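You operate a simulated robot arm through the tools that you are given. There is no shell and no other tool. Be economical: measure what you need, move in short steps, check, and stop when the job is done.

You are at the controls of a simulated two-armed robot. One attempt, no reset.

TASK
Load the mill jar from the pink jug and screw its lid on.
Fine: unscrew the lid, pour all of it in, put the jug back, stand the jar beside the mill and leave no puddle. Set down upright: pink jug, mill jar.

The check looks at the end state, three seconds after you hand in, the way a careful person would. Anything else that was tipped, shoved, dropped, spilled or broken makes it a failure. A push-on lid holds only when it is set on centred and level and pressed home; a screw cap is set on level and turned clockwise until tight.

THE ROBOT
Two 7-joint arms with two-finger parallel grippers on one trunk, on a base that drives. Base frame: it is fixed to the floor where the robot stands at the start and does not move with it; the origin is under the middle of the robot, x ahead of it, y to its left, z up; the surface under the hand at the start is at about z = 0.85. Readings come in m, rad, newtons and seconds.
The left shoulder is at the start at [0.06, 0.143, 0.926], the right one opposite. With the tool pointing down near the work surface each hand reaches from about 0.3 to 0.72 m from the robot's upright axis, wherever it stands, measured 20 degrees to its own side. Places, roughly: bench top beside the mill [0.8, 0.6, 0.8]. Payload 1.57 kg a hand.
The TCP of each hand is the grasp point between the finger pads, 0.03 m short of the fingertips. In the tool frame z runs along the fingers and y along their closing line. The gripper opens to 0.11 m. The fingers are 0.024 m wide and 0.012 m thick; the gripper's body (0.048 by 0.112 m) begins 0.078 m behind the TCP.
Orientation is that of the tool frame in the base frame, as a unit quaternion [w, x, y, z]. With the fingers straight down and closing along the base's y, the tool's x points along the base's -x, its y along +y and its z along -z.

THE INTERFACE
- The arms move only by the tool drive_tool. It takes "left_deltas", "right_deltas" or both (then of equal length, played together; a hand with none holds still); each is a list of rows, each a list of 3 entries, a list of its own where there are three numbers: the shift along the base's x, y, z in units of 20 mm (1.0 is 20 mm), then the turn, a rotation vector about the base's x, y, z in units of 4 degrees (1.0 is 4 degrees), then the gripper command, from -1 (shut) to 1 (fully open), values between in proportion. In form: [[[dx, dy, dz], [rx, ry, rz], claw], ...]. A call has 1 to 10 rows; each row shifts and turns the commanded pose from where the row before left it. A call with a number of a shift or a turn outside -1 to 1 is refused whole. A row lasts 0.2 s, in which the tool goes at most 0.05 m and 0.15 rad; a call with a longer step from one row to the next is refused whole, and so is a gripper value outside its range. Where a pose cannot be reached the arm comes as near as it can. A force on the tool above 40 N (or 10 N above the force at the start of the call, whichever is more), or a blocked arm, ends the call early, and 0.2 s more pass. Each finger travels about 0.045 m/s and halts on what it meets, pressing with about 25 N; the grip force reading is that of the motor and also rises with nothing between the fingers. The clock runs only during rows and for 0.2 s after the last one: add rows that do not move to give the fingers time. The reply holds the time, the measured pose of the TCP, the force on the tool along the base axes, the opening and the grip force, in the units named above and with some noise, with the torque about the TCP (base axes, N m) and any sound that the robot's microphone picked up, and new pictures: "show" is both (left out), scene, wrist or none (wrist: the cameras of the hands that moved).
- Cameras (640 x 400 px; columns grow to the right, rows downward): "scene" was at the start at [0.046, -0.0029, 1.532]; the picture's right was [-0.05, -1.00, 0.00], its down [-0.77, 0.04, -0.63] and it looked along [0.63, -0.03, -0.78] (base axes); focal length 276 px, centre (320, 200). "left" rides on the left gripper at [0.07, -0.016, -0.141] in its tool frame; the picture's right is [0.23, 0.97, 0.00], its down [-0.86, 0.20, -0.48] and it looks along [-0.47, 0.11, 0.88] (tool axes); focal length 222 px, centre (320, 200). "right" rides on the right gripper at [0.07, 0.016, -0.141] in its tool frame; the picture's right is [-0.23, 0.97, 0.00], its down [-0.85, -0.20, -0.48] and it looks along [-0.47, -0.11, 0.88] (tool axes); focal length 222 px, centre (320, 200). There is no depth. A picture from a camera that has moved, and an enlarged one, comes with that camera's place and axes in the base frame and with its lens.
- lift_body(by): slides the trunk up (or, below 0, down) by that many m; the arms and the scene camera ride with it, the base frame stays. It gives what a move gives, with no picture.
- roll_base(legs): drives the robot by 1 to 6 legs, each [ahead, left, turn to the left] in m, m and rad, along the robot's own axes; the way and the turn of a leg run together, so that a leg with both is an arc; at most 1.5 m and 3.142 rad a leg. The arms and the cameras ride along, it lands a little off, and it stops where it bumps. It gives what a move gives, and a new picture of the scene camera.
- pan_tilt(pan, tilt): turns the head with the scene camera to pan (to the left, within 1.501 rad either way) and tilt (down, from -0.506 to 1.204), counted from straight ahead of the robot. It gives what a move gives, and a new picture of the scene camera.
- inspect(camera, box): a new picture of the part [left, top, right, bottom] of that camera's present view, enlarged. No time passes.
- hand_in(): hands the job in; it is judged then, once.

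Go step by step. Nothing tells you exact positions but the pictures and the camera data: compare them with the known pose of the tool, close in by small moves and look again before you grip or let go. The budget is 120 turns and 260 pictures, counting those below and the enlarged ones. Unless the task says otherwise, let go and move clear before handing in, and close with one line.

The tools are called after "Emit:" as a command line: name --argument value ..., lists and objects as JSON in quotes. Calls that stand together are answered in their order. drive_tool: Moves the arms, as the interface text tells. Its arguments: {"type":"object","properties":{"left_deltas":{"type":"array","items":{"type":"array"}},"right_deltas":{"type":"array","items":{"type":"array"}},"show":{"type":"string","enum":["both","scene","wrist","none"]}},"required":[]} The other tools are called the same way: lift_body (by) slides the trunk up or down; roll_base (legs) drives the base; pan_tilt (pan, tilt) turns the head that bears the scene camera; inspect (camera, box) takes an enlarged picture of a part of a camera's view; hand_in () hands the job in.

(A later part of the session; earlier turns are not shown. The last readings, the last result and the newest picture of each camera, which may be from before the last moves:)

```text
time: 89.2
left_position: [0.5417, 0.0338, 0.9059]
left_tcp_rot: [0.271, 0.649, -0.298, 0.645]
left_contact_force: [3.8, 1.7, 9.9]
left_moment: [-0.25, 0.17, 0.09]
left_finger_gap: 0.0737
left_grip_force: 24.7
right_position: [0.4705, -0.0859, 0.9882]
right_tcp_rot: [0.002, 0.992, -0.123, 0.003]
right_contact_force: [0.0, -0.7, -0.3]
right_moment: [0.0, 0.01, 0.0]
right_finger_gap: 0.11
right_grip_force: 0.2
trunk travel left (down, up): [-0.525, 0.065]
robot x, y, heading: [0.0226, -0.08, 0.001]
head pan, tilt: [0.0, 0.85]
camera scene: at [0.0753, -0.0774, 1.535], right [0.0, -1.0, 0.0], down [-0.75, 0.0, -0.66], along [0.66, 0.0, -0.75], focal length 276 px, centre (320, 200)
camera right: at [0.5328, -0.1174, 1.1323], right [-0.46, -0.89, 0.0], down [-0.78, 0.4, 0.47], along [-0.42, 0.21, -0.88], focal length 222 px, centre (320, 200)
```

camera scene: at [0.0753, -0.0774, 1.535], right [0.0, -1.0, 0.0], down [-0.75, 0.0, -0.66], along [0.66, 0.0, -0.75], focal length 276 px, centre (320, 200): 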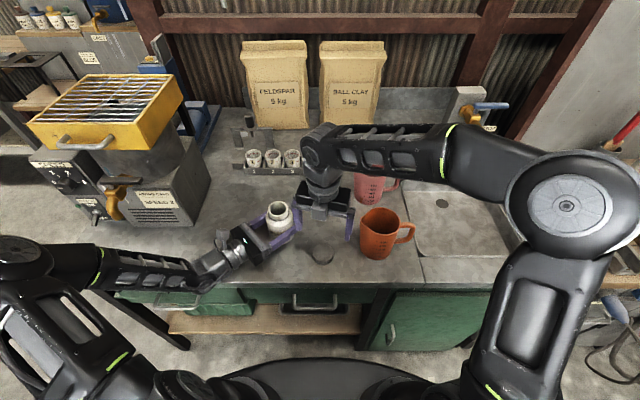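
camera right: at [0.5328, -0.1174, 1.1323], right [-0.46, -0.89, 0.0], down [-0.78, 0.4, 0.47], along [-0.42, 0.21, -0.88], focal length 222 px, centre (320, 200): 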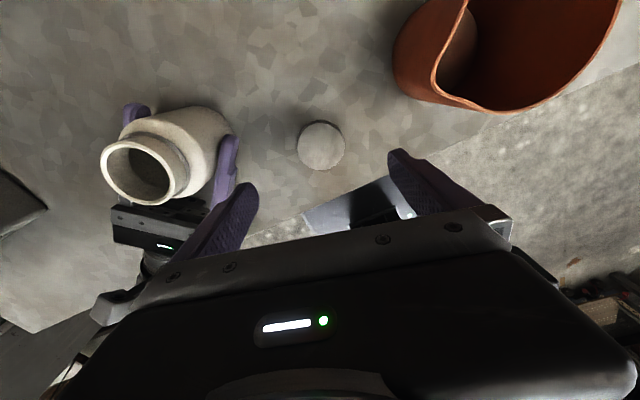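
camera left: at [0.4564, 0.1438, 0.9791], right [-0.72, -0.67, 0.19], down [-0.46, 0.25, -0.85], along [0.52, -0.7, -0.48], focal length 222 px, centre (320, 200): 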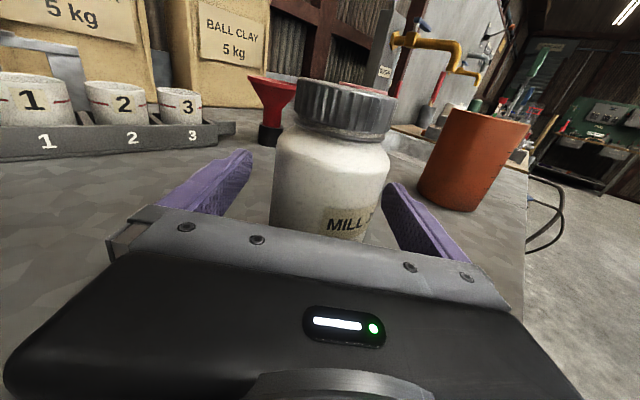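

The lid rests on the bench. Next I unwind the right wrist and route it back in front of the orange jug towards the right side.

Emit:
drive_tool --right_deltas '[[[0, 0, 1], [0, 0, -1], 1], [[0, 0, 1], [0, 0, -1], 1], [[-0.5, 0, 0.5], [0, 0, -1], 1], [[-1, 0, 0], [0, 0, -1], 1], [[-1, 0, 0], [0, 0, -1], 1], [[-1, 0, 0], [0, 0, -1], 1], [[-1, 0, 0], [0, 0, -1], 1], [[-1, 0, 0], [0, 0, -1], 1], [[-0.5, -0.5, 0], [0, 0, -1], 1], [[0, -1, 0], [0, 0, -1], 1]]' --show "none"

Emit:
drive_tool --right_deltas '[[[0, -1, 0], [0, 0, -1], 1], [[0, -1, 0], [0, 0, -1], 1], [[0, -1, 0], [0, 0, -1], 1], [[0, -1, 0], [0, 0, -1], 1], [[0, -1, 0], [0, 0, -1], 1], [[0, -1, 0], [0, 0, -1], 1], [[0, -1, 0], [0, 0, -1], 1], [[0, -1, 0], [0, 0, -1], 1], [[0, -1, 0], [0, 0, -1], 1], [[0, -1, 0], [0, 0, -1], 1]]' --show "none"

Emit:
drive_tool --right_deltas '[[[0, -1, 0], [0, 0, -1], 1], [[0, -1, 0], [0, 0, -1], 1], [[0, -1, 0], [0, 0, -1], 1], [[0, -1, 0], [0, 0, -1], 1], [[0, 0, 0], [0, 0, -1], 1], [[0, 0, 0], [0, 0, -1], 1], [[0, 0, 0], [0, 0, -1], 1], [[0, 0, 0], [0, 0, -1], 1], [[0, 0, 0], [0, 0, -1], 1], [[0, 0, 0], [0, 0, -1], 1]]' --show "none"

Emit:
drive_tool --right_deltas '[[[0, 0, 0], [0, 0, -1], 1], [[0, 0, 0], [0, 0, -1], 1], [[0, 0, 0], [0, 0, -1], 1], [[0, 0, 0], [0, 0, -1], 1], [[0, 0, 0], [0, 0, -1], 1], [[0, 0, 0], [0, 0, -1], 1], [[0, 0, 0], [0, 0, -1], 1], [[0, 0, 0], [0, 0, -1], 1], [[0, 0, 0], [0, 0, -1], 1], [[0, 0, 0], [0, 0, -1], 1]]' --show "scene"

```text
time: 91.4
left_position: [0.5406, 0.0341, 0.9076]
left_tcp_rot: [0.271, 0.649, -0.298, 0.646]
left_contact_force: [5.3, 1.6, 15.5]
left_moment: [-0.29, 0.27, 0.12]
left_finger_gap: 0.0735
left_grip_force: 25.1
right_position: [0.3475, -0.116, 1.0402]
right_tcp_rot: [0.003, 0.89, -0.455, 0.003]
right_contact_force: [0.7, -0.2, 0.0]
right_moment: [-0.06, -0.01, -0.01]
right_finger_gap: 0.1101
right_grip_force: 0.1
trunk travel left (down, up): [-0.525, 0.065]
robot x, y, heading: [0.0307, -0.0794, 0.0]
head pan, tilt: [0.0, 0.85]
```

```text
time: 93.6
left_position: [0.5404, 0.0323, 0.9064]
left_tcp_rot: [0.271, 0.649, -0.297, 0.646]
left_contact_force: [3.3, 2.1, 14.4]
left_moment: [-0.29, 0.26, 0.04]
left_finger_gap: 0.0737
left_grip_force: 24.7
right_position: [0.3521, -0.3165, 1.0393]
right_tcp_rot: [-0.003, -0.681, 0.732, 0.0]
right_contact_force: [-0.3, 0.3, -0.4]
right_moment: [0.01, -0.02, 0.03]
right_finger_gap: 0.11
right_grip_force: 0.1
trunk travel left (down, up): [-0.525, 0.065]
robot x, y, heading: [0.0266, -0.0792, -0.001]
head pan, tilt: [0.0, 0.85]
```

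```text
time: 95.8
left_position: [0.5387, 0.0325, 0.906]
left_tcp_rot: [0.27, 0.649, -0.298, 0.645]
left_contact_force: [2.4, 2.1, 13.0]
left_moment: [-0.31, 0.31, 0.05]
left_finger_gap: 0.0735
left_grip_force: 24.9
right_position: [0.3503, -0.397, 1.0394]
right_tcp_rot: [-0.004, -0.389, 0.921, 0.001]
right_contact_force: [-0.2, 0.5, -0.1]
right_moment: [0.01, -0.01, 0.01]
right_finger_gap: 0.11
right_grip_force: 0.0
trunk travel left (down, up): [-0.525, 0.065]
robot x, y, heading: [0.0255, -0.076, -0.001]
head pan, tilt: [0.0, 0.85]
```

```text
time: 98.0
left_position: [0.5394, 0.0321, 0.9062]
left_tcp_rot: [0.272, 0.649, -0.298, 0.645]
left_contact_force: [1.5, 1.1, 10.4]
left_moment: [-0.29, 0.37, 0.01]
left_finger_gap: 0.0736
left_grip_force: 25.4
right_position: [0.3493, -0.3961, 1.0398]
right_tcp_rot: [-0.003, -0.05, 0.999, 0.002]
right_contact_force: [1.0, 0.3, 0.0]
right_moment: [0.0, -0.04, 0.0]
right_finger_gap: 0.11
right_grip_force: 0.1
trunk travel left (down, up): [-0.525, 0.065]
robot x, y, heading: [0.026, -0.079, 0.003]
head pan, tilt: [0.0, 0.85]
camera scene: at [0.0747, -0.0774, 1.5349], right [0.0, -1.0, 0.0], down [-0.75, 0.0, -0.66], along [0.66, 0.0, -0.75], focal length 276 px, centre (320, 200)
```

scene: 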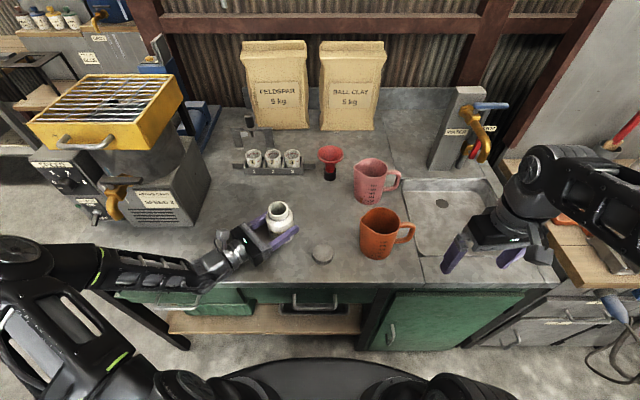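

The path is clear. I'll rotate the right hand to horizontal, pointing left with its camera on top.

Emit:
drive_tool --right_deltas '[[[0.5, 0, 0], [0, 0, -1], 1], [[0.5, 0, 0], [0, 0, -0.4], 1], [[0.5, -0.2, 0], [1, 1, -1], 1], [[0.5, -0.2, 0], [1, 1, -1], 1], [[0.5, -0.2, 0], [1, 1, -1], 1], [[0.5, -0.2, 0], [1, 1, -1], 1], [[0.5, -0.2, 0], [1, 1, -1], 1], [[0.5, -0.2, 0], [1, 1, -1], 1], [[0.5, -0.2, 0], [1, 1, -1], 1], [[0.5, -0.2, 0], [1, 1, -1], 1]]' --show "none"

Emit:
drive_tool --right_deltas '[[[0.5, -0.2, 0], [1, 1, -1], 1], [[0.5, -0.2, 0], [1, 1, -1], 1], [[0.5, 0, 0], [1, 1, -1], 1], [[0.5, 0, 0], [1, 1, -1], 1], [[0.5, 0, 0], [1, 1, -1], 1], [[0, 0, 0], [1, 1, -1], 1], [[0, 0, 0], [1, 1, -1], 1], [[0, 0, 0], [1, 1, -1], 1], [[0, 0, 0], [1, 1, -1], 1], [[0, 0, 0], [0.3, 0.3, -0.3], 1]]' --show "both"

```text
time: 100.2
left_position: [0.5406, 0.0322, 0.9052]
left_tcp_rot: [0.269, 0.65, -0.298, 0.645]
left_contact_force: [0.6, 0.1, 7.2]
left_moment: [-0.22, 0.37, -0.01]
left_finger_gap: 0.074
left_grip_force: 25.2
right_position: [0.419, -0.3999, 1.004]
right_tcp_rot: [-0.139, 0.233, 0.938, 0.216]
right_contact_force: [-0.5, 0.2, 0.6]
right_moment: [0.02, -0.01, 0.01]
right_finger_gap: 0.11
right_grip_force: 0.1
right hand out of reach, approached as far as the arm can: row 5, 6, 7, 8, 9, 10
trunk travel left (down, up): [-0.525, 0.065]
robot x, y, heading: [0.0251, -0.0758, 0.007]
head pan, tilt: [0.0, 0.85]
```

```text
time: 102.4
left_position: [0.5405, 0.0348, 0.906]
left_tcp_rot: [0.271, 0.649, -0.297, 0.645]
left_contact_force: [-0.9, -0.7, 5.0]
left_moment: [-0.26, 0.27, -0.04]
left_finger_gap: 0.0736
left_grip_force: 24.6
right_position: [0.4198, -0.3798, 0.9936]
right_tcp_rot: [-0.181, 0.297, 0.9, 0.262]
right_contact_force: [-0.4, -0.4, 0.3]
right_moment: [-0.04, 0.0, -0.03]
right_finger_gap: 0.1099
right_grip_force: 0.1
right hand out of reach, approached as far as the arm can: row 1, 2, 3, 4, 5, 6, 7, 8, 9
trunk travel left (down, up): [-0.525, 0.065]
robot x, y, heading: [0.0274, -0.0777, 0.004]
head pan, tilt: [0.0, 0.85]
camera scene: at [0.075, -0.0774, 1.5349], right [0.0, -1.0, 0.0], down [-0.75, 0.0, -0.66], along [0.66, 0.0, -0.75], focal length 276 px, centre (320, 200)
camera right: at [0.401, -0.4204, 1.1445], right [0.79, 0.57, 0.25], down [0.6, -0.79, -0.11], along [0.14, 0.23, -0.96], focal length 222 px, centre (320, 200)
```

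scene: 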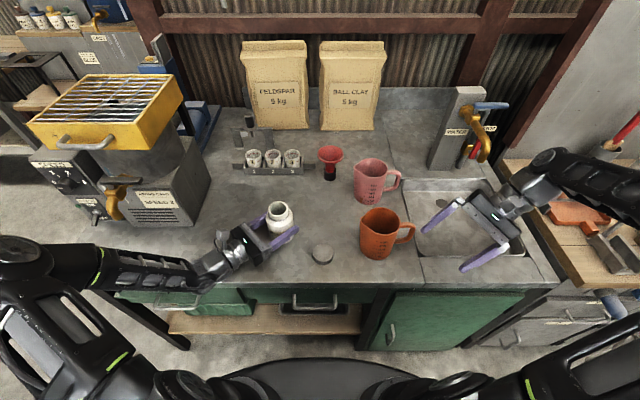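
right: 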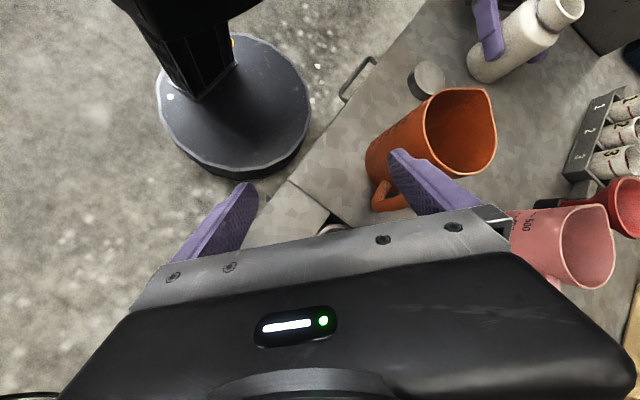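

The arm hit a wrist limit on that path. I'll go to the mirror image of the left arm's working diagonal pose first, at a comparable position.

Emit:
drive_tool --right_deltas '[[[-0.85, 1, 0.9], [0, 0, 0], 1], [[-0.85, 1, 0.9], [0, 0, 0], 1], [[0, 0, 0], [0.863, 0.311, -1], 1], [[0, 0, 0], [0.863, 0.311, -1], 1], [[0, 0, 0], [0.863, 0.311, -1], 1], [[0, 0, 0], [0.863, 0.311, -1], 1], [[0, 0, 0], [0.863, 0.311, -1], 1], [[0, 0, 0], [0.863, 0.311, -1], 1], [[0, 0, 0], [0.863, 0.311, -1], 1], [[0, 0, 0], [0.863, 0.311, -1], 1]]' --show "none"

Emit:
drive_tool --right_deltas '[[[0, 0, 0], [0.863, 0.311, -1], 1], [[0, 0, 0], [0.863, 0.311, -1], 1], [[0, 0, 0], [0.863, 0.311, -1], 1], [[0, 0, 0], [0.863, 0.311, -1], 1], [[0, 0, 0], [0.863, 0.311, -1], 1], [[0, 0, 0], [0.863, 0.311, -1], 1], [[0, 0, 0], [0.863, 0.311, -1], 1], [[0, 0, 0], [0.863, 0.311, -1], 1], [[0, 0, 0], [0.863, 0.311, -1], 1], [[0, 0, 0], [0.35, 0.13, -0.4], 1]]' --show "scene"

```text
time: 104.6
left_position: [0.5406, 0.0339, 0.9069]
left_tcp_rot: [0.271, 0.649, -0.297, 0.645]
left_contact_force: [-0.7, 2.1, 3.5]
left_moment: [-0.11, 0.25, -0.05]
left_finger_gap: 0.074
left_grip_force: 25.0
right_position: [0.3866, -0.3457, 1.0256]
right_tcp_rot: [-0.251, 0.507, 0.664, 0.488]
right_contact_force: [-0.7, 0.0, -1.0]
right_moment: [-0.02, -0.01, -0.01]
right_finger_gap: 0.1101
right_grip_force: 0.0
right hand out of reach, approached as far as the arm can: row 2
trunk travel left (down, up): [-0.525, 0.065]
robot x, y, heading: [0.0265, -0.076, 0.0]
head pan, tilt: [0.0, 0.85]
```

```text
time: 106.8
left_position: [0.5406, 0.0338, 0.906]
left_tcp_rot: [0.27, 0.65, -0.297, 0.645]
left_contact_force: [-0.1, 1.5, 1.9]
left_moment: [-0.11, 0.21, -0.05]
left_finger_gap: 0.074
left_grip_force: 25.3
right_position: [0.3874, -0.3439, 1.0262]
right_tcp_rot: [-0.276, 0.649, 0.279, 0.652]
right_contact_force: [0.8, 0.1, 0.3]
right_moment: [0.0, 0.01, -0.02]
right_finger_gap: 0.1097
right_grip_force: 0.0
trunk travel left (down, up): [-0.525, 0.065]
robot x, y, heading: [0.0276, -0.0802, -0.003]
head pan, tilt: [0.0, 0.85]
camera scene: at [0.0753, -0.0773, 1.5349], right [0.0, -1.0, 0.0], down [-0.75, 0.0, -0.66], along [0.66, 0.0, -0.75], focal length 276 px, centre (320, 200)
```

scene: 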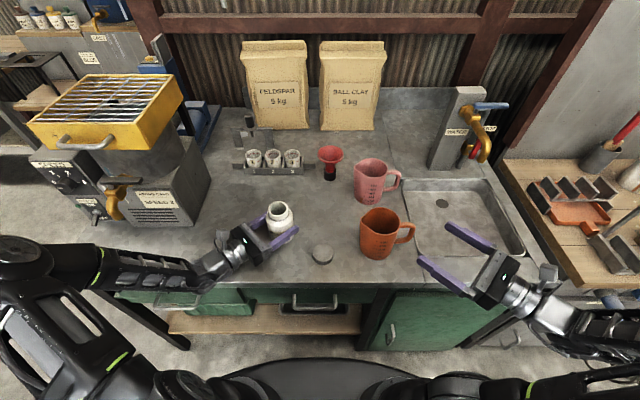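

The diagonal pose works. Now I'll extend forward on the right side while yawing towards +y and see how far it goes.

Emit:
drive_tool --right_deltas '[[[1, -0.8, 0], [0, 0, 0], 1], [[1, -0.8, 0], [0, 0, 0], 1], [[1, -0.8, 0], [0, 0, 0], 1], [[1, -0.8, 0], [0, 0, 0], 1], [[1, -0.8, 0], [0, 0, 0.5], 1], [[1, 0, 0], [0, 0, 0.5], 1], [[1, 0, 0], [0, 0, 1], 1], [[1, 0, 0], [0, 0, 1], 1], [[1, 0, 0], [0, 0, 1], 1], [[1, 0, 0], [0, 0, 1], 1]]' --show "none"

Emit:
drive_tool --right_deltas '[[[1, 0, -0.5], [0, 0, 1], 1], [[1, 0, -0.5], [0, 0, 1], 1], [[0, 0, -0.5], [0, 0, 1], 1], [[0, 0, -0.5], [0, 0, 1], 1], [[0, 0, 0], [0, 0, 1], 1], [[0, 0, 0], [0, 0, 1], 1]]' --show "both"

```text
time: 109.0
left_position: [0.5418, 0.0332, 0.9054]
left_tcp_rot: [0.272, 0.649, -0.299, 0.645]
left_contact_force: [2.1, -2.6, 1.1]
left_moment: [-0.21, 0.05, 0.09]
left_finger_gap: 0.0739
left_grip_force: 24.8
right_position: [0.5873, -0.4279, 1.0243]
right_tcp_rot: [-0.386, 0.59, 0.389, 0.594]
right_contact_force: [0.5, -0.2, -0.4]
right_moment: [-0.04, -0.01, 0.0]
right_finger_gap: 0.1101
right_grip_force: 0.0
trunk travel left (down, up): [-0.525, 0.065]
robot x, y, heading: [0.029, -0.0753, 0.004]
head pan, tilt: [0.0, 0.85]
```

```text
time: 110.4
left_position: [0.5395, 0.0329, 0.9066]
left_tcp_rot: [0.27, 0.65, -0.297, 0.646]
left_contact_force: [1.2, 0.1, 3.1]
left_moment: [-0.16, 0.2, 0.0]
left_finger_gap: 0.0737
left_grip_force: 25.1
right_position: [0.6066, -0.4266, 1.0162]
right_tcp_rot: [-0.406, 0.576, 0.409, 0.58]
right_contact_force: [0.4, 0.2, -0.5]
right_moment: [-0.02, -0.02, -0.03]
right_finger_gap: 0.1098
right_grip_force: 0.1
right hand out of reach, approached as far as the arm can: row 2, 3, 4, 5, 6
trunk travel left (down, up): [-0.525, 0.065]
robot x, y, heading: [0.0283, -0.0799, 0.002]
head pan, tilt: [0.0, 0.85]
camera scene: at [0.0753, -0.0774, 1.5349], right [0.0, -1.0, 0.0], down [-0.75, 0.0, -0.66], along [0.66, 0.0, -0.75], focal length 276 px, centre (320, 200)
camera right: at [0.5738, -0.5639, 1.0855], right [0.92, -0.33, -0.22], down [-0.34, -0.38, -0.86], along [0.2, 0.86, -0.46], focal length 222 px, centre (320, 200)
```

scene: 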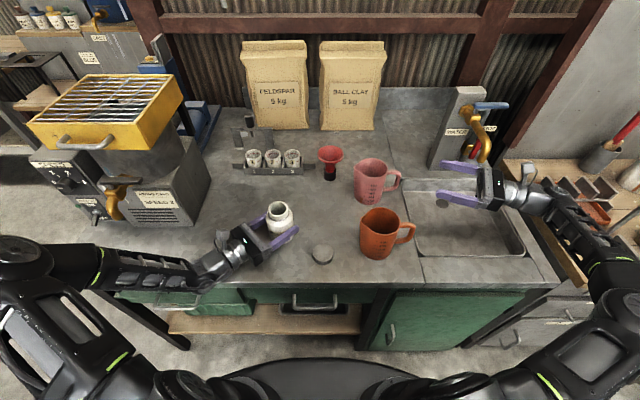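
right: 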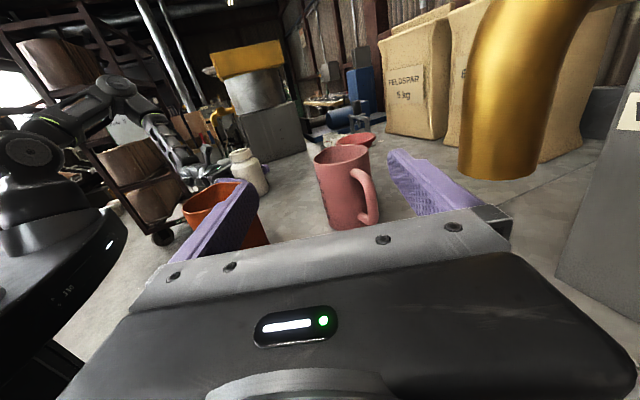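

The hand now points about 70°, close to +y. I'll measure the pink jug and its handle precisely in both views.

Emit:
inspect --camera "scene" --box '[330, 140, 426, 200]'

Emit:
inspect --camera "scene" --box '[330, 175, 426, 235]'

Emit:
inspect --camera "right" --box '[270, 130, 430, 230]'

```text
6.67 times, centred on (378, 170) of scene
camera zoom: at [0.0753, -0.0774, 1.5349], right [0.0, -1.0, 0.0], down [-0.75, 0.0, -0.66], along [0.66, 0.0, -0.75], focal length 1839 px, centre (-67, 400)
```

zoom: 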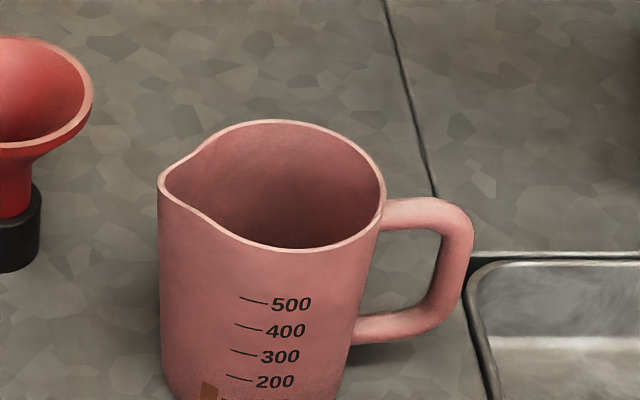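

```text
6.67 times, centred on (378, 205) of scene
camera zoom: at [0.0753, -0.0774, 1.5349], right [0.0, -1.0, 0.0], down [-0.75, 0.0, -0.66], along [0.66, 0.0, -0.75], focal length 1839 px, centre (-67, 167)
```

zoom: 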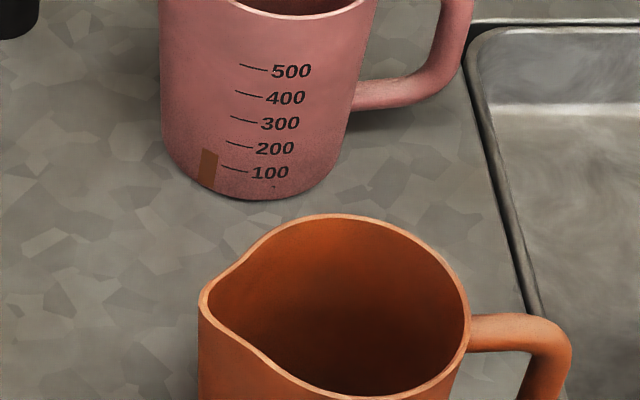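

```text
4.00 times, centred on (350, 180) of right
camera zoom: at [0.5738, -0.5639, 1.0855], right [0.92, -0.33, -0.22], down [-0.34, -0.38, -0.86], along [0.2, 0.86, -0.46], focal length 888 px, centre (200, 280)
```

zoom: 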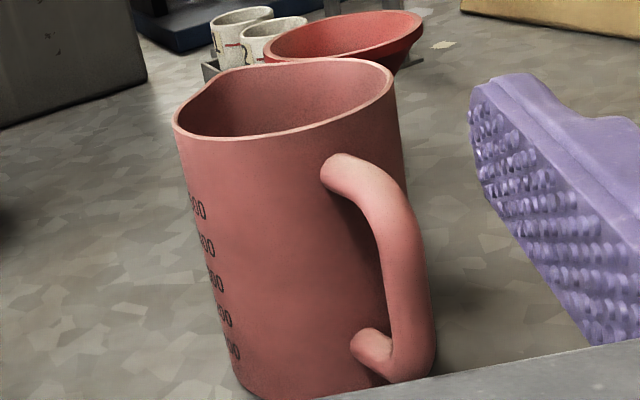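

The pink jug's axis is about [0.70, -0.238] with a diameter of about 0.088, a top at z≈0.975, and its handle towards -y to y≈-0.333. I'll come down to grip height, with the fingers straddling the handle.

Emit:
drive_tool --right_deltas '[[[0.48, 0.61, -0.96], [0, 0, 0.25], 1], [[0.48, 0.61, -0.96], [0, 0, 0.25], 1], [[0.48, 0.61, -0.96], [0, 0, 0.25], 1], [[0.48, 0.61, -0.96], [0, 0, 0.25], 1], [[0.48, 0.61, -0.96], [0, 0, 0], 1], [[0, 0, 0], [0, 0, 0], 1]]' --show "both"

```text
time: 111.8
left_position: [0.5402, 0.0336, 0.9059]
left_tcp_rot: [0.271, 0.65, -0.297, 0.645]
left_contact_force: [0.3, -0.7, 3.2]
left_moment: [-0.2, 0.21, -0.04]
left_finger_gap: 0.0736
left_grip_force: 25.2
right_position: [0.6261, -0.4001, 0.9775]
right_tcp_rot: [-0.416, 0.568, 0.419, 0.573]
right_contact_force: [0.9, 0.1, -0.8]
right_moment: [0.0, -0.03, 0.01]
right_finger_gap: 0.1103
right_grip_force: 0.1
right hand out of reach, approached as far as the arm can: row 3, 4, 5
trunk travel left (down, up): [-0.525, 0.065]
robot x, y, heading: [0.0277, -0.0815, -0.001]
head pan, tilt: [0.0, 0.85]
camera scene: at [0.0753, -0.0775, 1.5349], right [0.0, -1.0, 0.0], down [-0.75, 0.0, -0.66], along [0.66, 0.0, -0.75], focal length 276 px, centre (320, 200)
camera right: at [0.5979, -0.5403, 1.0475], right [0.93, -0.3, -0.22], down [-0.33, -0.39, -0.86], along [0.17, 0.87, -0.46], focal length 222 px, centre (320, 200)
```

scene: 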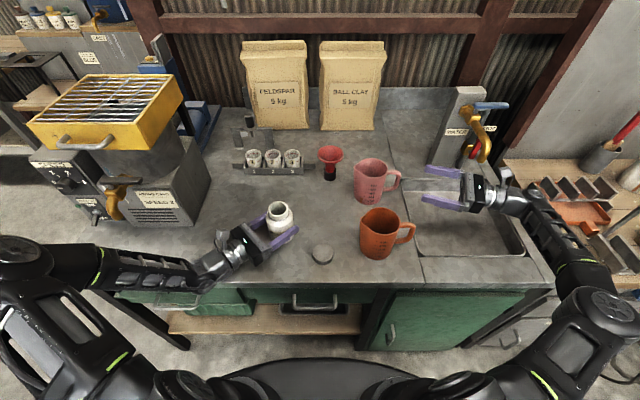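
right: 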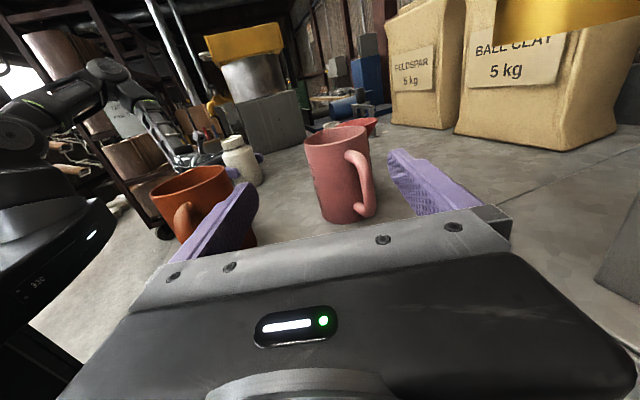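

The right arm is short of reach, so I need the base about 0.12 m further right. I'll release the jar and withdraw and raise the left hand first.

Emit:
drive_tool --left_deltas '[[[0, 0, 0], [0, 0, 0], 0], [[0, 0, 0], [0, 0, 0], 0.5], [[0, 0, 0], [0, 0, 0], 1], [[0, 0, 0], [0, 0, 0], 1], [[-0.9, 0.9, 0], [0, 0, 0], 1], [[-0.9, 0.9, 0], [0, 0, 0], 1], [[-0.9, 0.9, 0], [0, 0, 0], 1], [[-0.9, 0.9, 0], [0, 0, 0], 1], [[-0.9, 0.9, 0.2], [0, 0, 0], 1], [[0, 0, 1], [0, 0, 0], 1]]' --right_deltas '[[[-0.8, -0.5, 0], [0, 0, 0], 1], [[-0.8, -0.5, 0], [0, 0, 0], 1], [[-0.8, -0.5, 0], [0, 0, 0], 1], [[-0.8, -0.5, 0], [0, 0, 0], 1], [[0, 0, 0], [0, 0, 0], 1], [[0, 0, 0], [0, 0, 0], 1], [[0, 0, 0], [0, 0, 0], 1], [[0, 0, 0], [0, 0, 0], 1], [[0, 0, 0], [0, 0, 0], 1], [[0, 0, 0], [0, 0, 0], 1]]' --show "none"

Emit:
drive_tool --left_deltas '[[[0, 0, 1], [0, 0, 0], 1], [[0, 0, 1], [0, 0, 0], 1], [[0, 0, 1], [0, 0, 0], 1], [[0, 0, 1], [0, 0, 0], 1], [[0, 0, 1], [0, 0, 0], 1]]' --show "scene"

```text
time: 114.0
left_position: [0.4511, 0.1225, 0.9293]
left_tcp_rot: [0.27, 0.65, -0.297, 0.645]
left_contact_force: [0.0, 0.5, -0.3]
left_moment: [0.02, 0.01, 0.01]
left_finger_gap: 0.11
left_grip_force: 0.0
right_position: [0.6273, -0.4017, 0.9766]
right_tcp_rot: [-0.415, 0.568, 0.419, 0.574]
right_contact_force: [0.3, -0.1, 0.3]
right_moment: [0.02, 0.01, -0.01]
right_finger_gap: 0.11
right_grip_force: 0.0
right hand out of reach, approached as far as the arm can: row 1, 2, 3, 4
trunk travel left (down, up): [-0.525, 0.065]
robot x, y, heading: [0.0282, -0.0771, 0.002]
head pan, tilt: [0.0, 0.85]
```

```text
time: 115.2
left_position: [0.4494, 0.1227, 1.031]
left_tcp_rot: [0.271, 0.649, -0.298, 0.645]
left_contact_force: [0.4, -0.8, 0.1]
left_moment: [0.01, -0.03, -0.01]
left_finger_gap: 0.1101
left_grip_force: 0.1
right_position: [0.6258, -0.4009, 0.9767]
right_tcp_rot: [-0.415, 0.568, 0.419, 0.574]
right_contact_force: [0.6, 0.3, -0.6]
right_moment: [0.0, 0.02, -0.02]
right_finger_gap: 0.1099
right_grip_force: 0.1
trunk travel left (down, up): [-0.525, 0.065]
robot x, y, heading: [0.0248, -0.0764, -0.003]
head pan, tilt: [0.0, 0.85]
camera scene: at [0.0752, -0.0778, 1.5349], right [0.0, -1.0, 0.0], down [-0.75, 0.0, -0.66], along [0.66, 0.0, -0.75], focal length 276 px, centre (320, 200)
```

scene: 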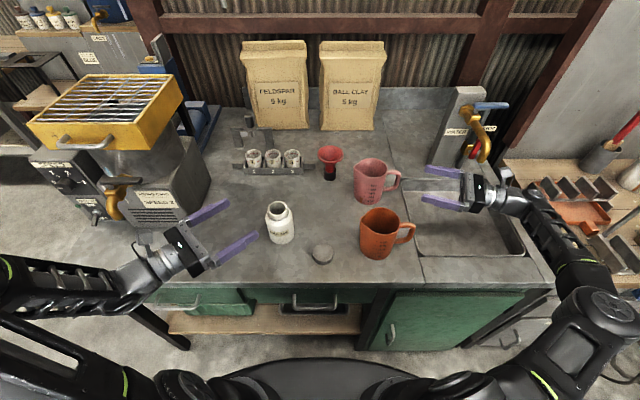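

The jar is standing free. The tap spout hangs near [0.655, -0.51, 1.05], so before driving I'll turn the right hand back to diagonal and draw it in.

Emit:
drive_tool --right_deltas '[[[0, 0, 0], [0, 0, -1], 1], [[-0.3, 0, 0], [0, 0, -1], 1], [[-0.5, 0, 0.5], [0, 0, -1], 1], [[-1, 0, 0.5], [0, 0, -1], 1], [[-1, 0, 0.5], [0, 0, -1], 1], [[-1, 0, 0.5], [0, 0, -1], 1], [[-1, 0, 0.5], [0, 0, -1], 1], [[-1, 0.5, 0], [0, 0, 0], 1], [[-1, 0.5, 0], [0, 0, 0], 1], [[-1, 0.5, 0], [0, 0, 0], 1]]' --show "scene"

```text
time: 117.4
left_position: [0.4493, 0.1242, 1.0294]
left_tcp_rot: [0.271, 0.649, -0.298, 0.645]
left_contact_force: [0.1, 0.6, 0.0]
left_moment: [0.0, 0.04, -0.02]
left_finger_gap: 0.1099
left_grip_force: 0.1
right_position: [0.4712, -0.3705, 1.0255]
right_tcp_rot: [-0.275, 0.649, 0.279, 0.652]
right_contact_force: [0.8, 0.3, -0.3]
right_moment: [-0.02, 0.01, 0.0]
right_finger_gap: 0.1099
right_grip_force: 0.2
trunk travel left (down, up): [-0.525, 0.065]
robot x, y, heading: [0.0291, -0.0787, 0.006]
head pan, tilt: [0.0, 0.85]
camera scene: at [0.0752, -0.0771, 1.5349], right [0.0, -1.0, 0.0], down [-0.75, 0.0, -0.66], along [0.66, 0.0, -0.75], focal length 276 px, centre (320, 200)
```

scene: 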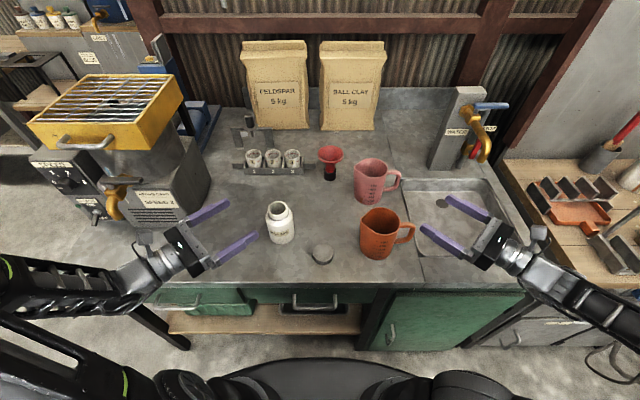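

I'll drive right 0.18 m with a slight left turn, so the right arm reaches the jug more naturally.

Emit:
roll_base --legs '[[0, -0.18, 0], [0, 0, 0.2]]'

```text
time: 119.7
left_position: [0.4001, 0.0183, 1.03]
left_tcp_rot: [0.205, 0.676, -0.231, 0.669]
left_contact_force: [-0.8, -0.8, -0.4]
left_moment: [0.06, 0.03, -0.01]
left_finger_gap: 0.1099
left_grip_force: 0.0
right_position: [0.5203, -0.4617, 1.0259]
right_tcp_rot: [-0.339, 0.616, 0.344, 0.622]
right_contact_force: [-0.7, 0.0, 0.5]
right_moment: [0.01, 0.0, -0.03]
right_finger_gap: 0.1102
right_grip_force: 0.0
trunk travel left (down, up): [-0.525, 0.065]
robot x, y, heading: [0.0296, -0.2674, 0.2]
head pan, tilt: [0.0, 0.85]
camera scene: at [0.0747, -0.2515, 1.5349], right [0.2, -0.98, 0.0], down [-0.74, -0.15, -0.66], along [0.65, 0.13, -0.75], focal length 276 px, centre (320, 200)
```

scene: 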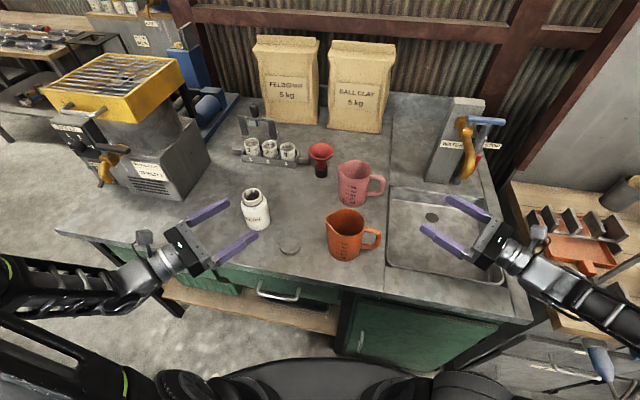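

Now I'll go low first so the hand camera passes below the tap spout, then move to the pre-approach point while yawing.

Emit:
drive_tool --right_deltas '[[[0, 0, -1], [0, 0, 0], 1], [[0, 0, -1], [0, 0, 0], 1], [[0, 0, -1], [0, 0, 0], 1], [[0, 0, -1], [0, 0, 0], 1], [[0, 0, -1], [0, 0, 0], 1], [[0, 0, -0.5], [0, 0, 0], 1]]' --show "none"

Emit:
drive_tool --right_deltas '[[[0.96, 0.69, 0], [0, 0, 0.55], 1], [[0.96, 0.69, 0], [0, 0, 0.55], 1], [[0.96, 0.69, 0], [0, 0, 0.55], 1], [[0.96, 0.69, 0], [0, 0, 0.55], 1], [[0.96, 0.69, 0], [0, 0, 0.55], 1], [[0.96, 0.69, 0], [0, 0, 0.55], 1], [[0.96, 0.69, 0], [0, 0, 0.55], 1]]' --show "both"

```text
time: 121.1
left_position: [0.4022, 0.0195, 1.0297]
left_tcp_rot: [0.206, 0.676, -0.232, 0.669]
left_contact_force: [-0.6, 0.5, 0.1]
left_moment: [0.0, -0.03, -0.01]
left_finger_gap: 0.1102
left_grip_force: 0.0
right_position: [0.5205, -0.463, 0.9153]
right_tcp_rot: [-0.339, 0.617, 0.342, 0.622]
right_contact_force: [-0.1, 0.2, -0.6]
right_moment: [0.01, -0.04, 0.01]
right_finger_gap: 0.1101
right_grip_force: 0.0
trunk travel left (down, up): [-0.525, 0.065]
robot x, y, heading: [0.0251, -0.2617, 0.202]
head pan, tilt: [0.0, 0.85]
```

```text
time: 122.7
left_position: [0.4021, 0.02, 1.0303]
left_tcp_rot: [0.205, 0.676, -0.231, 0.669]
left_contact_force: [-1.0, 0.7, 0.6]
left_moment: [0.01, 0.01, 0.01]
left_finger_gap: 0.1101
left_grip_force: 0.1
right_position: [0.6552, -0.3659, 0.9145]
right_tcp_rot: [-0.42, 0.566, 0.422, 0.57]
right_contact_force: [-0.3, -1.1, -0.4]
right_moment: [0.01, 0.02, -0.01]
right_finger_gap: 0.11
right_grip_force: 0.1
trunk travel left (down, up): [-0.525, 0.065]
robot x, y, heading: [0.0261, -0.2634, 0.203]
head pan, tilt: [0.0, 0.85]
camera scene: at [0.0753, -0.2515, 1.5349], right [0.2, -0.98, 0.0], down [-0.74, -0.15, -0.66], along [0.65, 0.13, -0.75], focal length 276 px, centre (320, 200)
camera right: at [0.628, -0.5062, 0.9855], right [0.93, -0.28, -0.22], down [-0.32, -0.4, -0.86], along [0.15, 0.87, -0.46], focal length 222 px, centre (320, 200)
```

scene: 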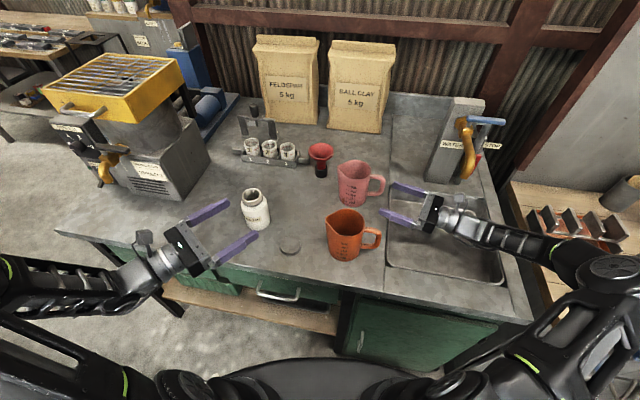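
right: 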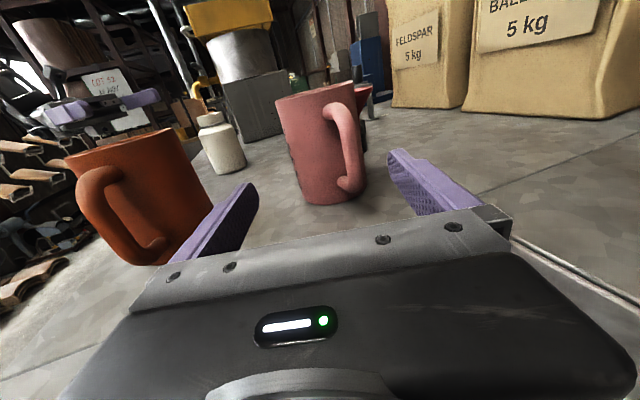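

The jug sits centred between the fingers with its handle inside. I'll advance most of the way and look.

Emit:
drive_tool --right_deltas '[[[0.36, 0.9, 0], [0, 0, 0], 1], [[0.36, 0.9, 0], [0, 0, 0], 1], [[0.34, 0.92, 0], [0, 0, 0], 1], [[0.34, 0.94, 0], [0, 0, 0], 1], [[0.3, 0.94, 0], [0, 0, 0], 1]]' --show "both"

Emit:
inspect --camera "scene" --box '[310, 140, 438, 220]'

```text
time: 123.9
left_position: [0.4025, 0.0194, 1.0291]
left_tcp_rot: [0.205, 0.676, -0.233, 0.668]
left_contact_force: [-0.4, 0.0, -0.5]
left_moment: [-0.01, -0.02, 0.01]
left_finger_gap: 0.1101
left_grip_force: 0.0
right_position: [0.6888, -0.2743, 0.9142]
right_tcp_rot: [-0.418, 0.566, 0.422, 0.571]
right_contact_force: [0.1, -0.6, -0.3]
right_moment: [-0.02, -0.02, 0.02]
right_finger_gap: 0.1099
right_grip_force: 0.0
trunk travel left (down, up): [-0.525, 0.065]
robot x, y, heading: [0.0265, -0.2652, 0.201]
head pan, tilt: [0.0, 0.85]
camera scene: at [0.075, -0.2515, 1.5349], right [0.2, -0.98, 0.0], down [-0.74, -0.15, -0.66], along [0.65, 0.13, -0.75], focal length 276 px, centre (320, 200)
camera right: at [0.6627, -0.4147, 0.9836], right [0.93, -0.28, -0.22], down [-0.32, -0.4, -0.86], along [0.16, 0.87, -0.46], focal length 222 px, centre (320, 200)
```

scene: 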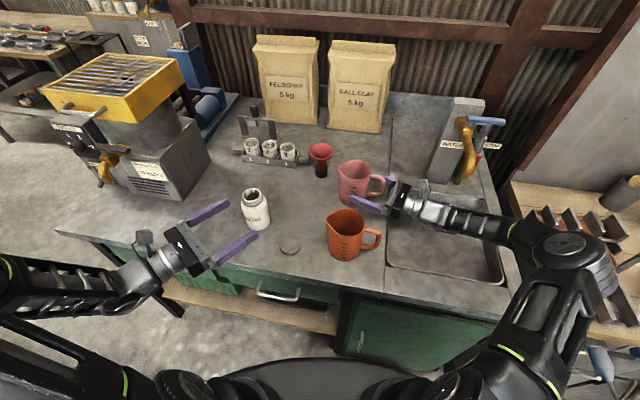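
right: 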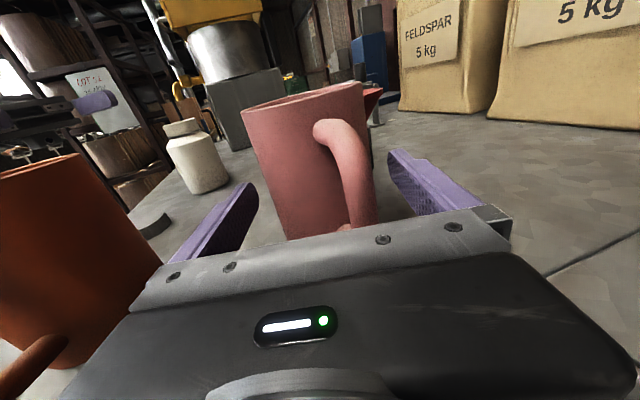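

```text
5.00 times, centred on (374, 180) of scene
camera zoom: at [0.075, -0.2515, 1.5349], right [0.2, -0.98, 0.0], down [-0.74, -0.15, -0.66], along [0.65, 0.13, -0.75], focal length 1379 px, centre (50, 300)
```

zoom: 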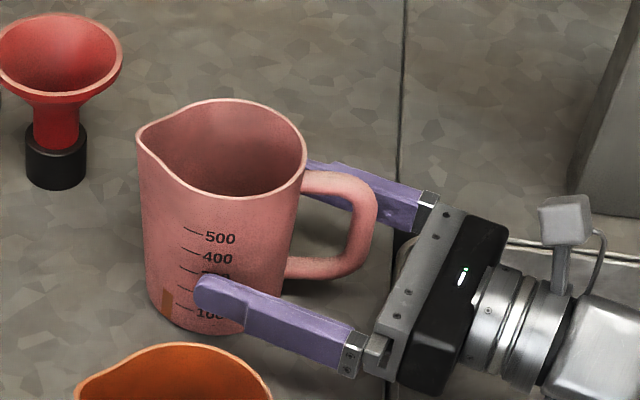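

The alignment is good. I'll advance the last 2 cm, then close.

Emit:
drive_tool --right_deltas '[[[0.3, 0.96, 0], [0, 0, 0], 1], [[0.03, 0.1, 0], [0, 0, 0], 1], [[0, 0, 0], [0, 0, 0], 0.8], [[0, 0, 0], [0, 0, 0], 0.5], [[0, 0, 0], [0, 0, 0], 0], [[0, 0, 0], [0, 0, 0], -1], [[0, 0, 0], [0, 0, 0], -1], [[0, 0, 0], [0, 0, 0], -1]]' --show "wrist"

Emit:
inspect --camera "scene" --box '[310, 140, 438, 220]'

```text
time: 125.7
left_position: [0.4019, 0.0194, 1.0296]
left_tcp_rot: [0.206, 0.676, -0.232, 0.669]
left_contact_force: [-0.5, -1.5, 0.2]
left_moment: [0.0, 0.0, 0.0]
left_finger_gap: 0.11
left_grip_force: 0.0
right_position: [0.6954, -0.254, 0.9147]
right_tcp_rot: [-0.419, 0.565, 0.423, 0.571]
right_contact_force: [-0.1, 1.6, -0.6]
right_moment: [0.08, 0.13, -0.04]
right_finger_gap: 0.087
right_grip_force: 24.8
trunk travel left (down, up): [-0.525, 0.065]
robot x, y, heading: [0.0267, -0.2622, 0.204]
head pan, tilt: [0.0, 0.85]
camera right: at [0.6691, -0.3929, 0.9845], right [0.93, -0.28, -0.22], down [-0.32, -0.4, -0.86], along [0.16, 0.87, -0.46], focal length 222 px, centre (320, 200)
```

right: 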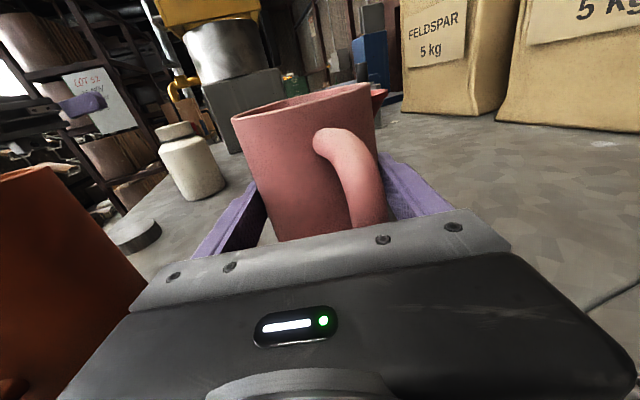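

```text
5.00 times, centred on (374, 180) of scene
camera zoom: at [0.0748, -0.2516, 1.5349], right [0.2, -0.98, 0.0], down [-0.74, -0.15, -0.66], along [0.65, 0.13, -0.75], focal length 1379 px, centre (50, 300)
```

zoom: 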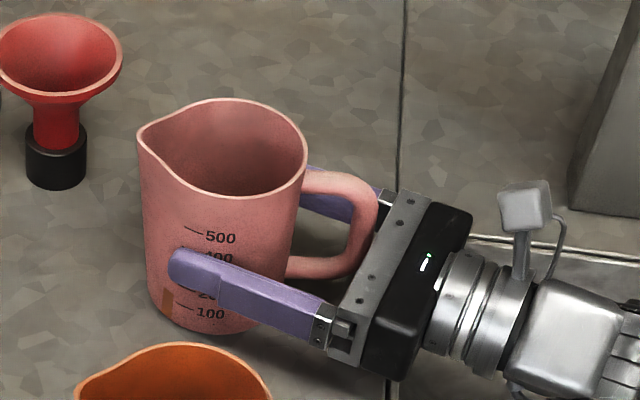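

The jug is gripped firmly (gap 0.087). I'll lift it 3 cm, move it left away from the tap spout, pull the left hand back, and check clearances.

Emit:
drive_tool --right_deltas '[[[0, 0, 0.5], [0, 0, 0], -1], [[0, 0, 0.5], [0, 0, 0], -1], [[0, 0, 0.5], [0, 0, 0], -1], [[-0.2, 0.9, 0], [0, 0, 0], -1], [[-0.2, 0.9, 0], [0, 0, 0], -1], [[-0.2, 0.9, 0], [0, 0, 0], -1], [[-0.2, 0.9, 0], [0, 0, 0], -1]]' --left_deltas '[[[0, 0, 0], [0, 0, 0], 1], [[-0.5, 1, 0], [0, 0, 0], 1], [[-0.5, 1, 0], [0, 0, 0], 1], [[-0.5, 1, 0], [0, 0, 0], 1], [[0, 1, 0], [0, 0, 0], 1], [[0, 0, 0], [0, 0, 0], 1], [[0, 0, 0], [0, 0, 0], 1]]' --show "scene"

Emit:
inspect --camera "scene" --box '[300, 100, 540, 250]'

```text
time: 127.3
left_position: [0.371, 0.0977, 1.0293]
left_tcp_rot: [0.206, 0.676, -0.233, 0.668]
left_contact_force: [-0.7, 0.6, 0.4]
left_moment: [-0.01, 0.0, 0.02]
left_finger_gap: 0.11
left_grip_force: 0.1
right_position: [0.6787, -0.1801, 0.9452]
right_tcp_rot: [-0.419, 0.565, 0.424, 0.571]
right_contact_force: [0.5, 1.0, -3.7]
right_moment: [0.03, 0.03, -0.01]
right_finger_gap: 0.0867
right_grip_force: 24.9
trunk travel left (down, up): [-0.525, 0.065]
robot x, y, heading: [0.0257, -0.2633, 0.198]
head pan, tilt: [0.0, 0.85]
camera scene: at [0.0752, -0.2512, 1.5349], right [0.2, -0.98, 0.0], down [-0.74, -0.15, -0.66], along [0.65, 0.13, -0.75], focal length 276 px, centre (320, 200)
```

scene: 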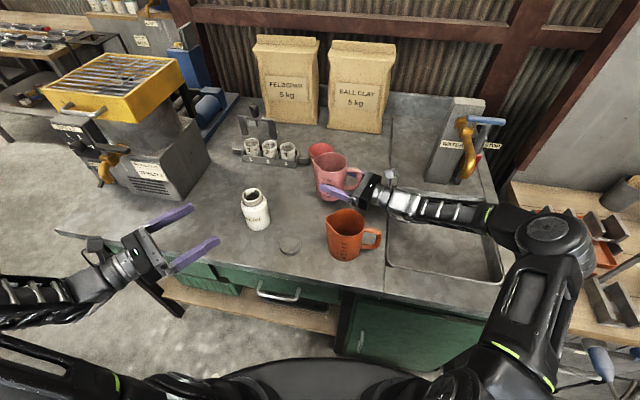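

```text
2.67 times, centred on (420, 175) of scene
camera zoom: at [0.0752, -0.2512, 1.5349], right [0.2, -0.98, 0.0], down [-0.74, -0.15, -0.66], along [0.65, 0.13, -0.75], focal length 736 px, centre (53, 267)
```

zoom: 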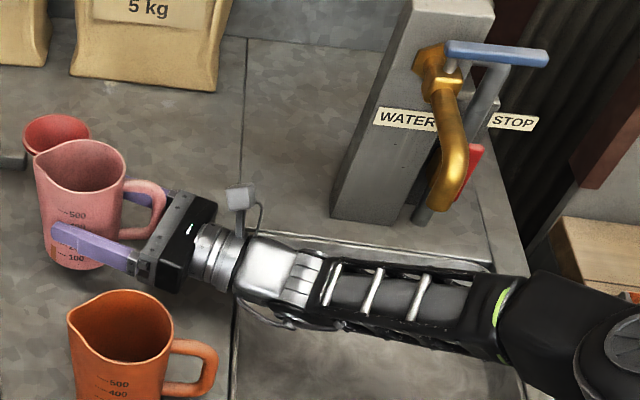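

The forearm has moved clear of the spout. I'll raise the jug, then bring it beside the jar, above the orange jug's height.

Emit:
drive_tool --right_deltas '[[[-0.3, 0.2, 1], [0, 0, 0], -1], [[-0.3, 0.2, 1], [0, 0, 0], -1], [[-0.3, 0.2, 1], [0, 0, 0], -1], [[-0.3, 0.2, 1], [0, 0, 0], -1], [[-0.3, 0.2, 1], [0, 0, 0], -1], [[-0.3, 0.2, 1], [0, 0, 0], -1]]' --show "none"

Emit:
drive_tool --right_deltas '[[[-0.9, 0.4, 0], [0, 0, 0], -1], [[-0.9, 0.4, 0], [0, 0, 0], -1], [[-0.9, 0.4, 0], [0, 0, 0], -1], [[-0.9, 0.4, 0], [0, 0, 0], -1], [[-0.9, 0.2, 0], [0, 0, 0], -1]]' --show "both"

```text
time: 128.7
left_position: [0.3717, 0.0977, 1.0289]
left_tcp_rot: [0.205, 0.676, -0.232, 0.669]
left_contact_force: [0.7, 0.5, -0.7]
left_moment: [-0.02, -0.05, -0.03]
left_finger_gap: 0.11
left_grip_force: 0.1
right_position: [0.6433, -0.1557, 1.0655]
right_tcp_rot: [-0.42, 0.566, 0.423, 0.57]
right_contact_force: [0.1, 0.5, -3.7]
right_moment: [-0.01, 0.07, 0.0]
right_finger_gap: 0.0867
right_grip_force: 25.0
trunk travel left (down, up): [-0.525, 0.065]
robot x, y, heading: [0.0266, -0.2626, 0.203]
head pan, tilt: [0.0, 0.85]
```

```text
time: 129.9
left_position: [0.3716, 0.0983, 1.0305]
left_tcp_rot: [0.206, 0.676, -0.232, 0.669]
left_contact_force: [0.4, 0.4, -0.1]
left_moment: [0.02, -0.02, -0.01]
left_finger_gap: 0.1097
left_grip_force: 0.0
right_position: [0.5518, -0.122, 1.0666]
right_tcp_rot: [-0.419, 0.565, 0.423, 0.571]
right_contact_force: [-0.3, 0.3, -2.6]
right_moment: [0.0, -0.01, 0.01]
right_finger_gap: 0.0869
right_grip_force: 24.9
trunk travel left (down, up): [-0.525, 0.065]
robot x, y, heading: [0.0272, -0.2655, 0.202]
head pan, tilt: [0.0, 0.85]
camera scene: at [0.0747, -0.2514, 1.5349], right [0.2, -0.98, 0.0], down [-0.74, -0.15, -0.66], along [0.65, 0.13, -0.75], focal length 276 px, centre (320, 200)
camera right: at [0.5258, -0.2608, 1.1365], right [0.93, -0.28, -0.22], down [-0.32, -0.4, -0.86], along [0.16, 0.87, -0.46], focal length 222 px, centre (320, 200)
```

scene: 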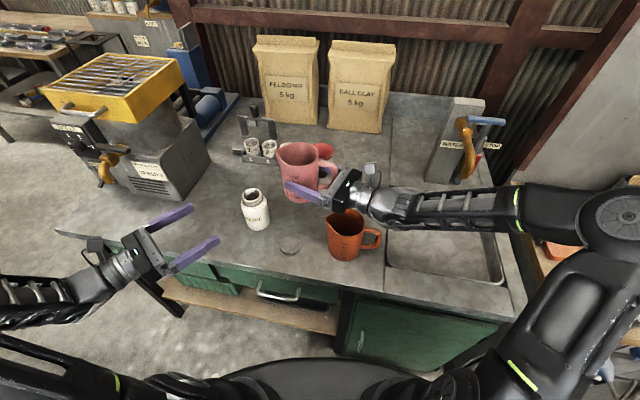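
right: 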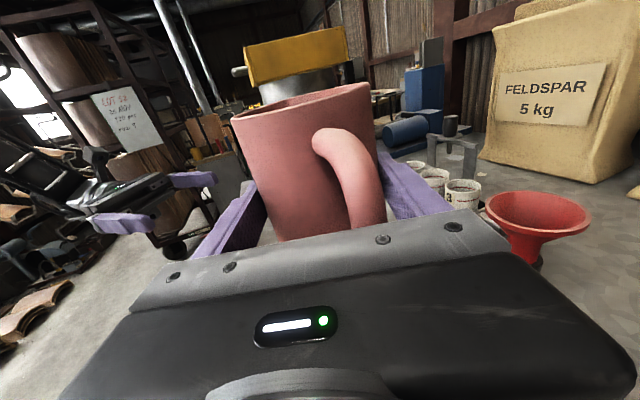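

Good, the jug is level. I'll measure the jug spout and the jar mouth in an enlarged scene view, and use the left hand's camera too.

Emit:
inspect --camera "scene" --box '[230, 130, 358, 210]'

Emit:
inspect --camera "scene" --box '[230, 170, 358, 250]'

Emit:
inspect --camera "left" --box '[0, 0, 640, 400]'

```text
5.00 times, centred on (294, 170) of scene
camera zoom: at [0.0747, -0.2514, 1.5349], right [0.2, -0.98, 0.0], down [-0.74, -0.15, -0.66], along [0.65, 0.13, -0.75], focal length 1379 px, centre (450, 350)
```

zoom: 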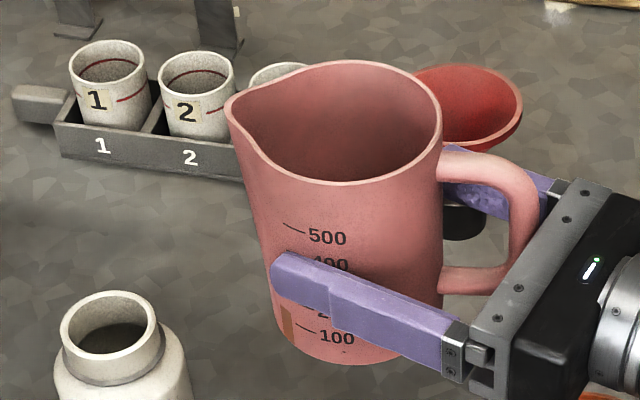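

```text
5.00 times, centred on (294, 210) of scene
camera zoom: at [0.0747, -0.2514, 1.5349], right [0.2, -0.98, 0.0], down [-0.74, -0.15, -0.66], along [0.65, 0.13, -0.75], focal length 1379 px, centre (450, 150)
```

zoom: 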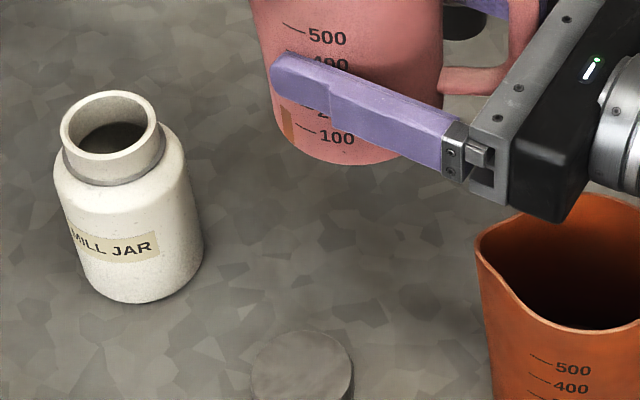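

```text
1.00 times, centred on (320, 200) of left (not enlarged: the box is as wide or as high as the picture)
camera zoom: at [0.2664, 0.1897, 1.1023], right [-0.57, -0.8, 0.2], down [-0.5, 0.15, -0.85], along [0.65, -0.59, -0.49], focal length 222 px, centre (320, 200)
```

zoom: 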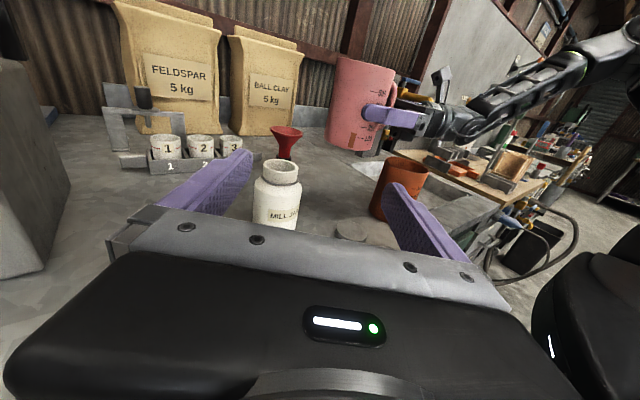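

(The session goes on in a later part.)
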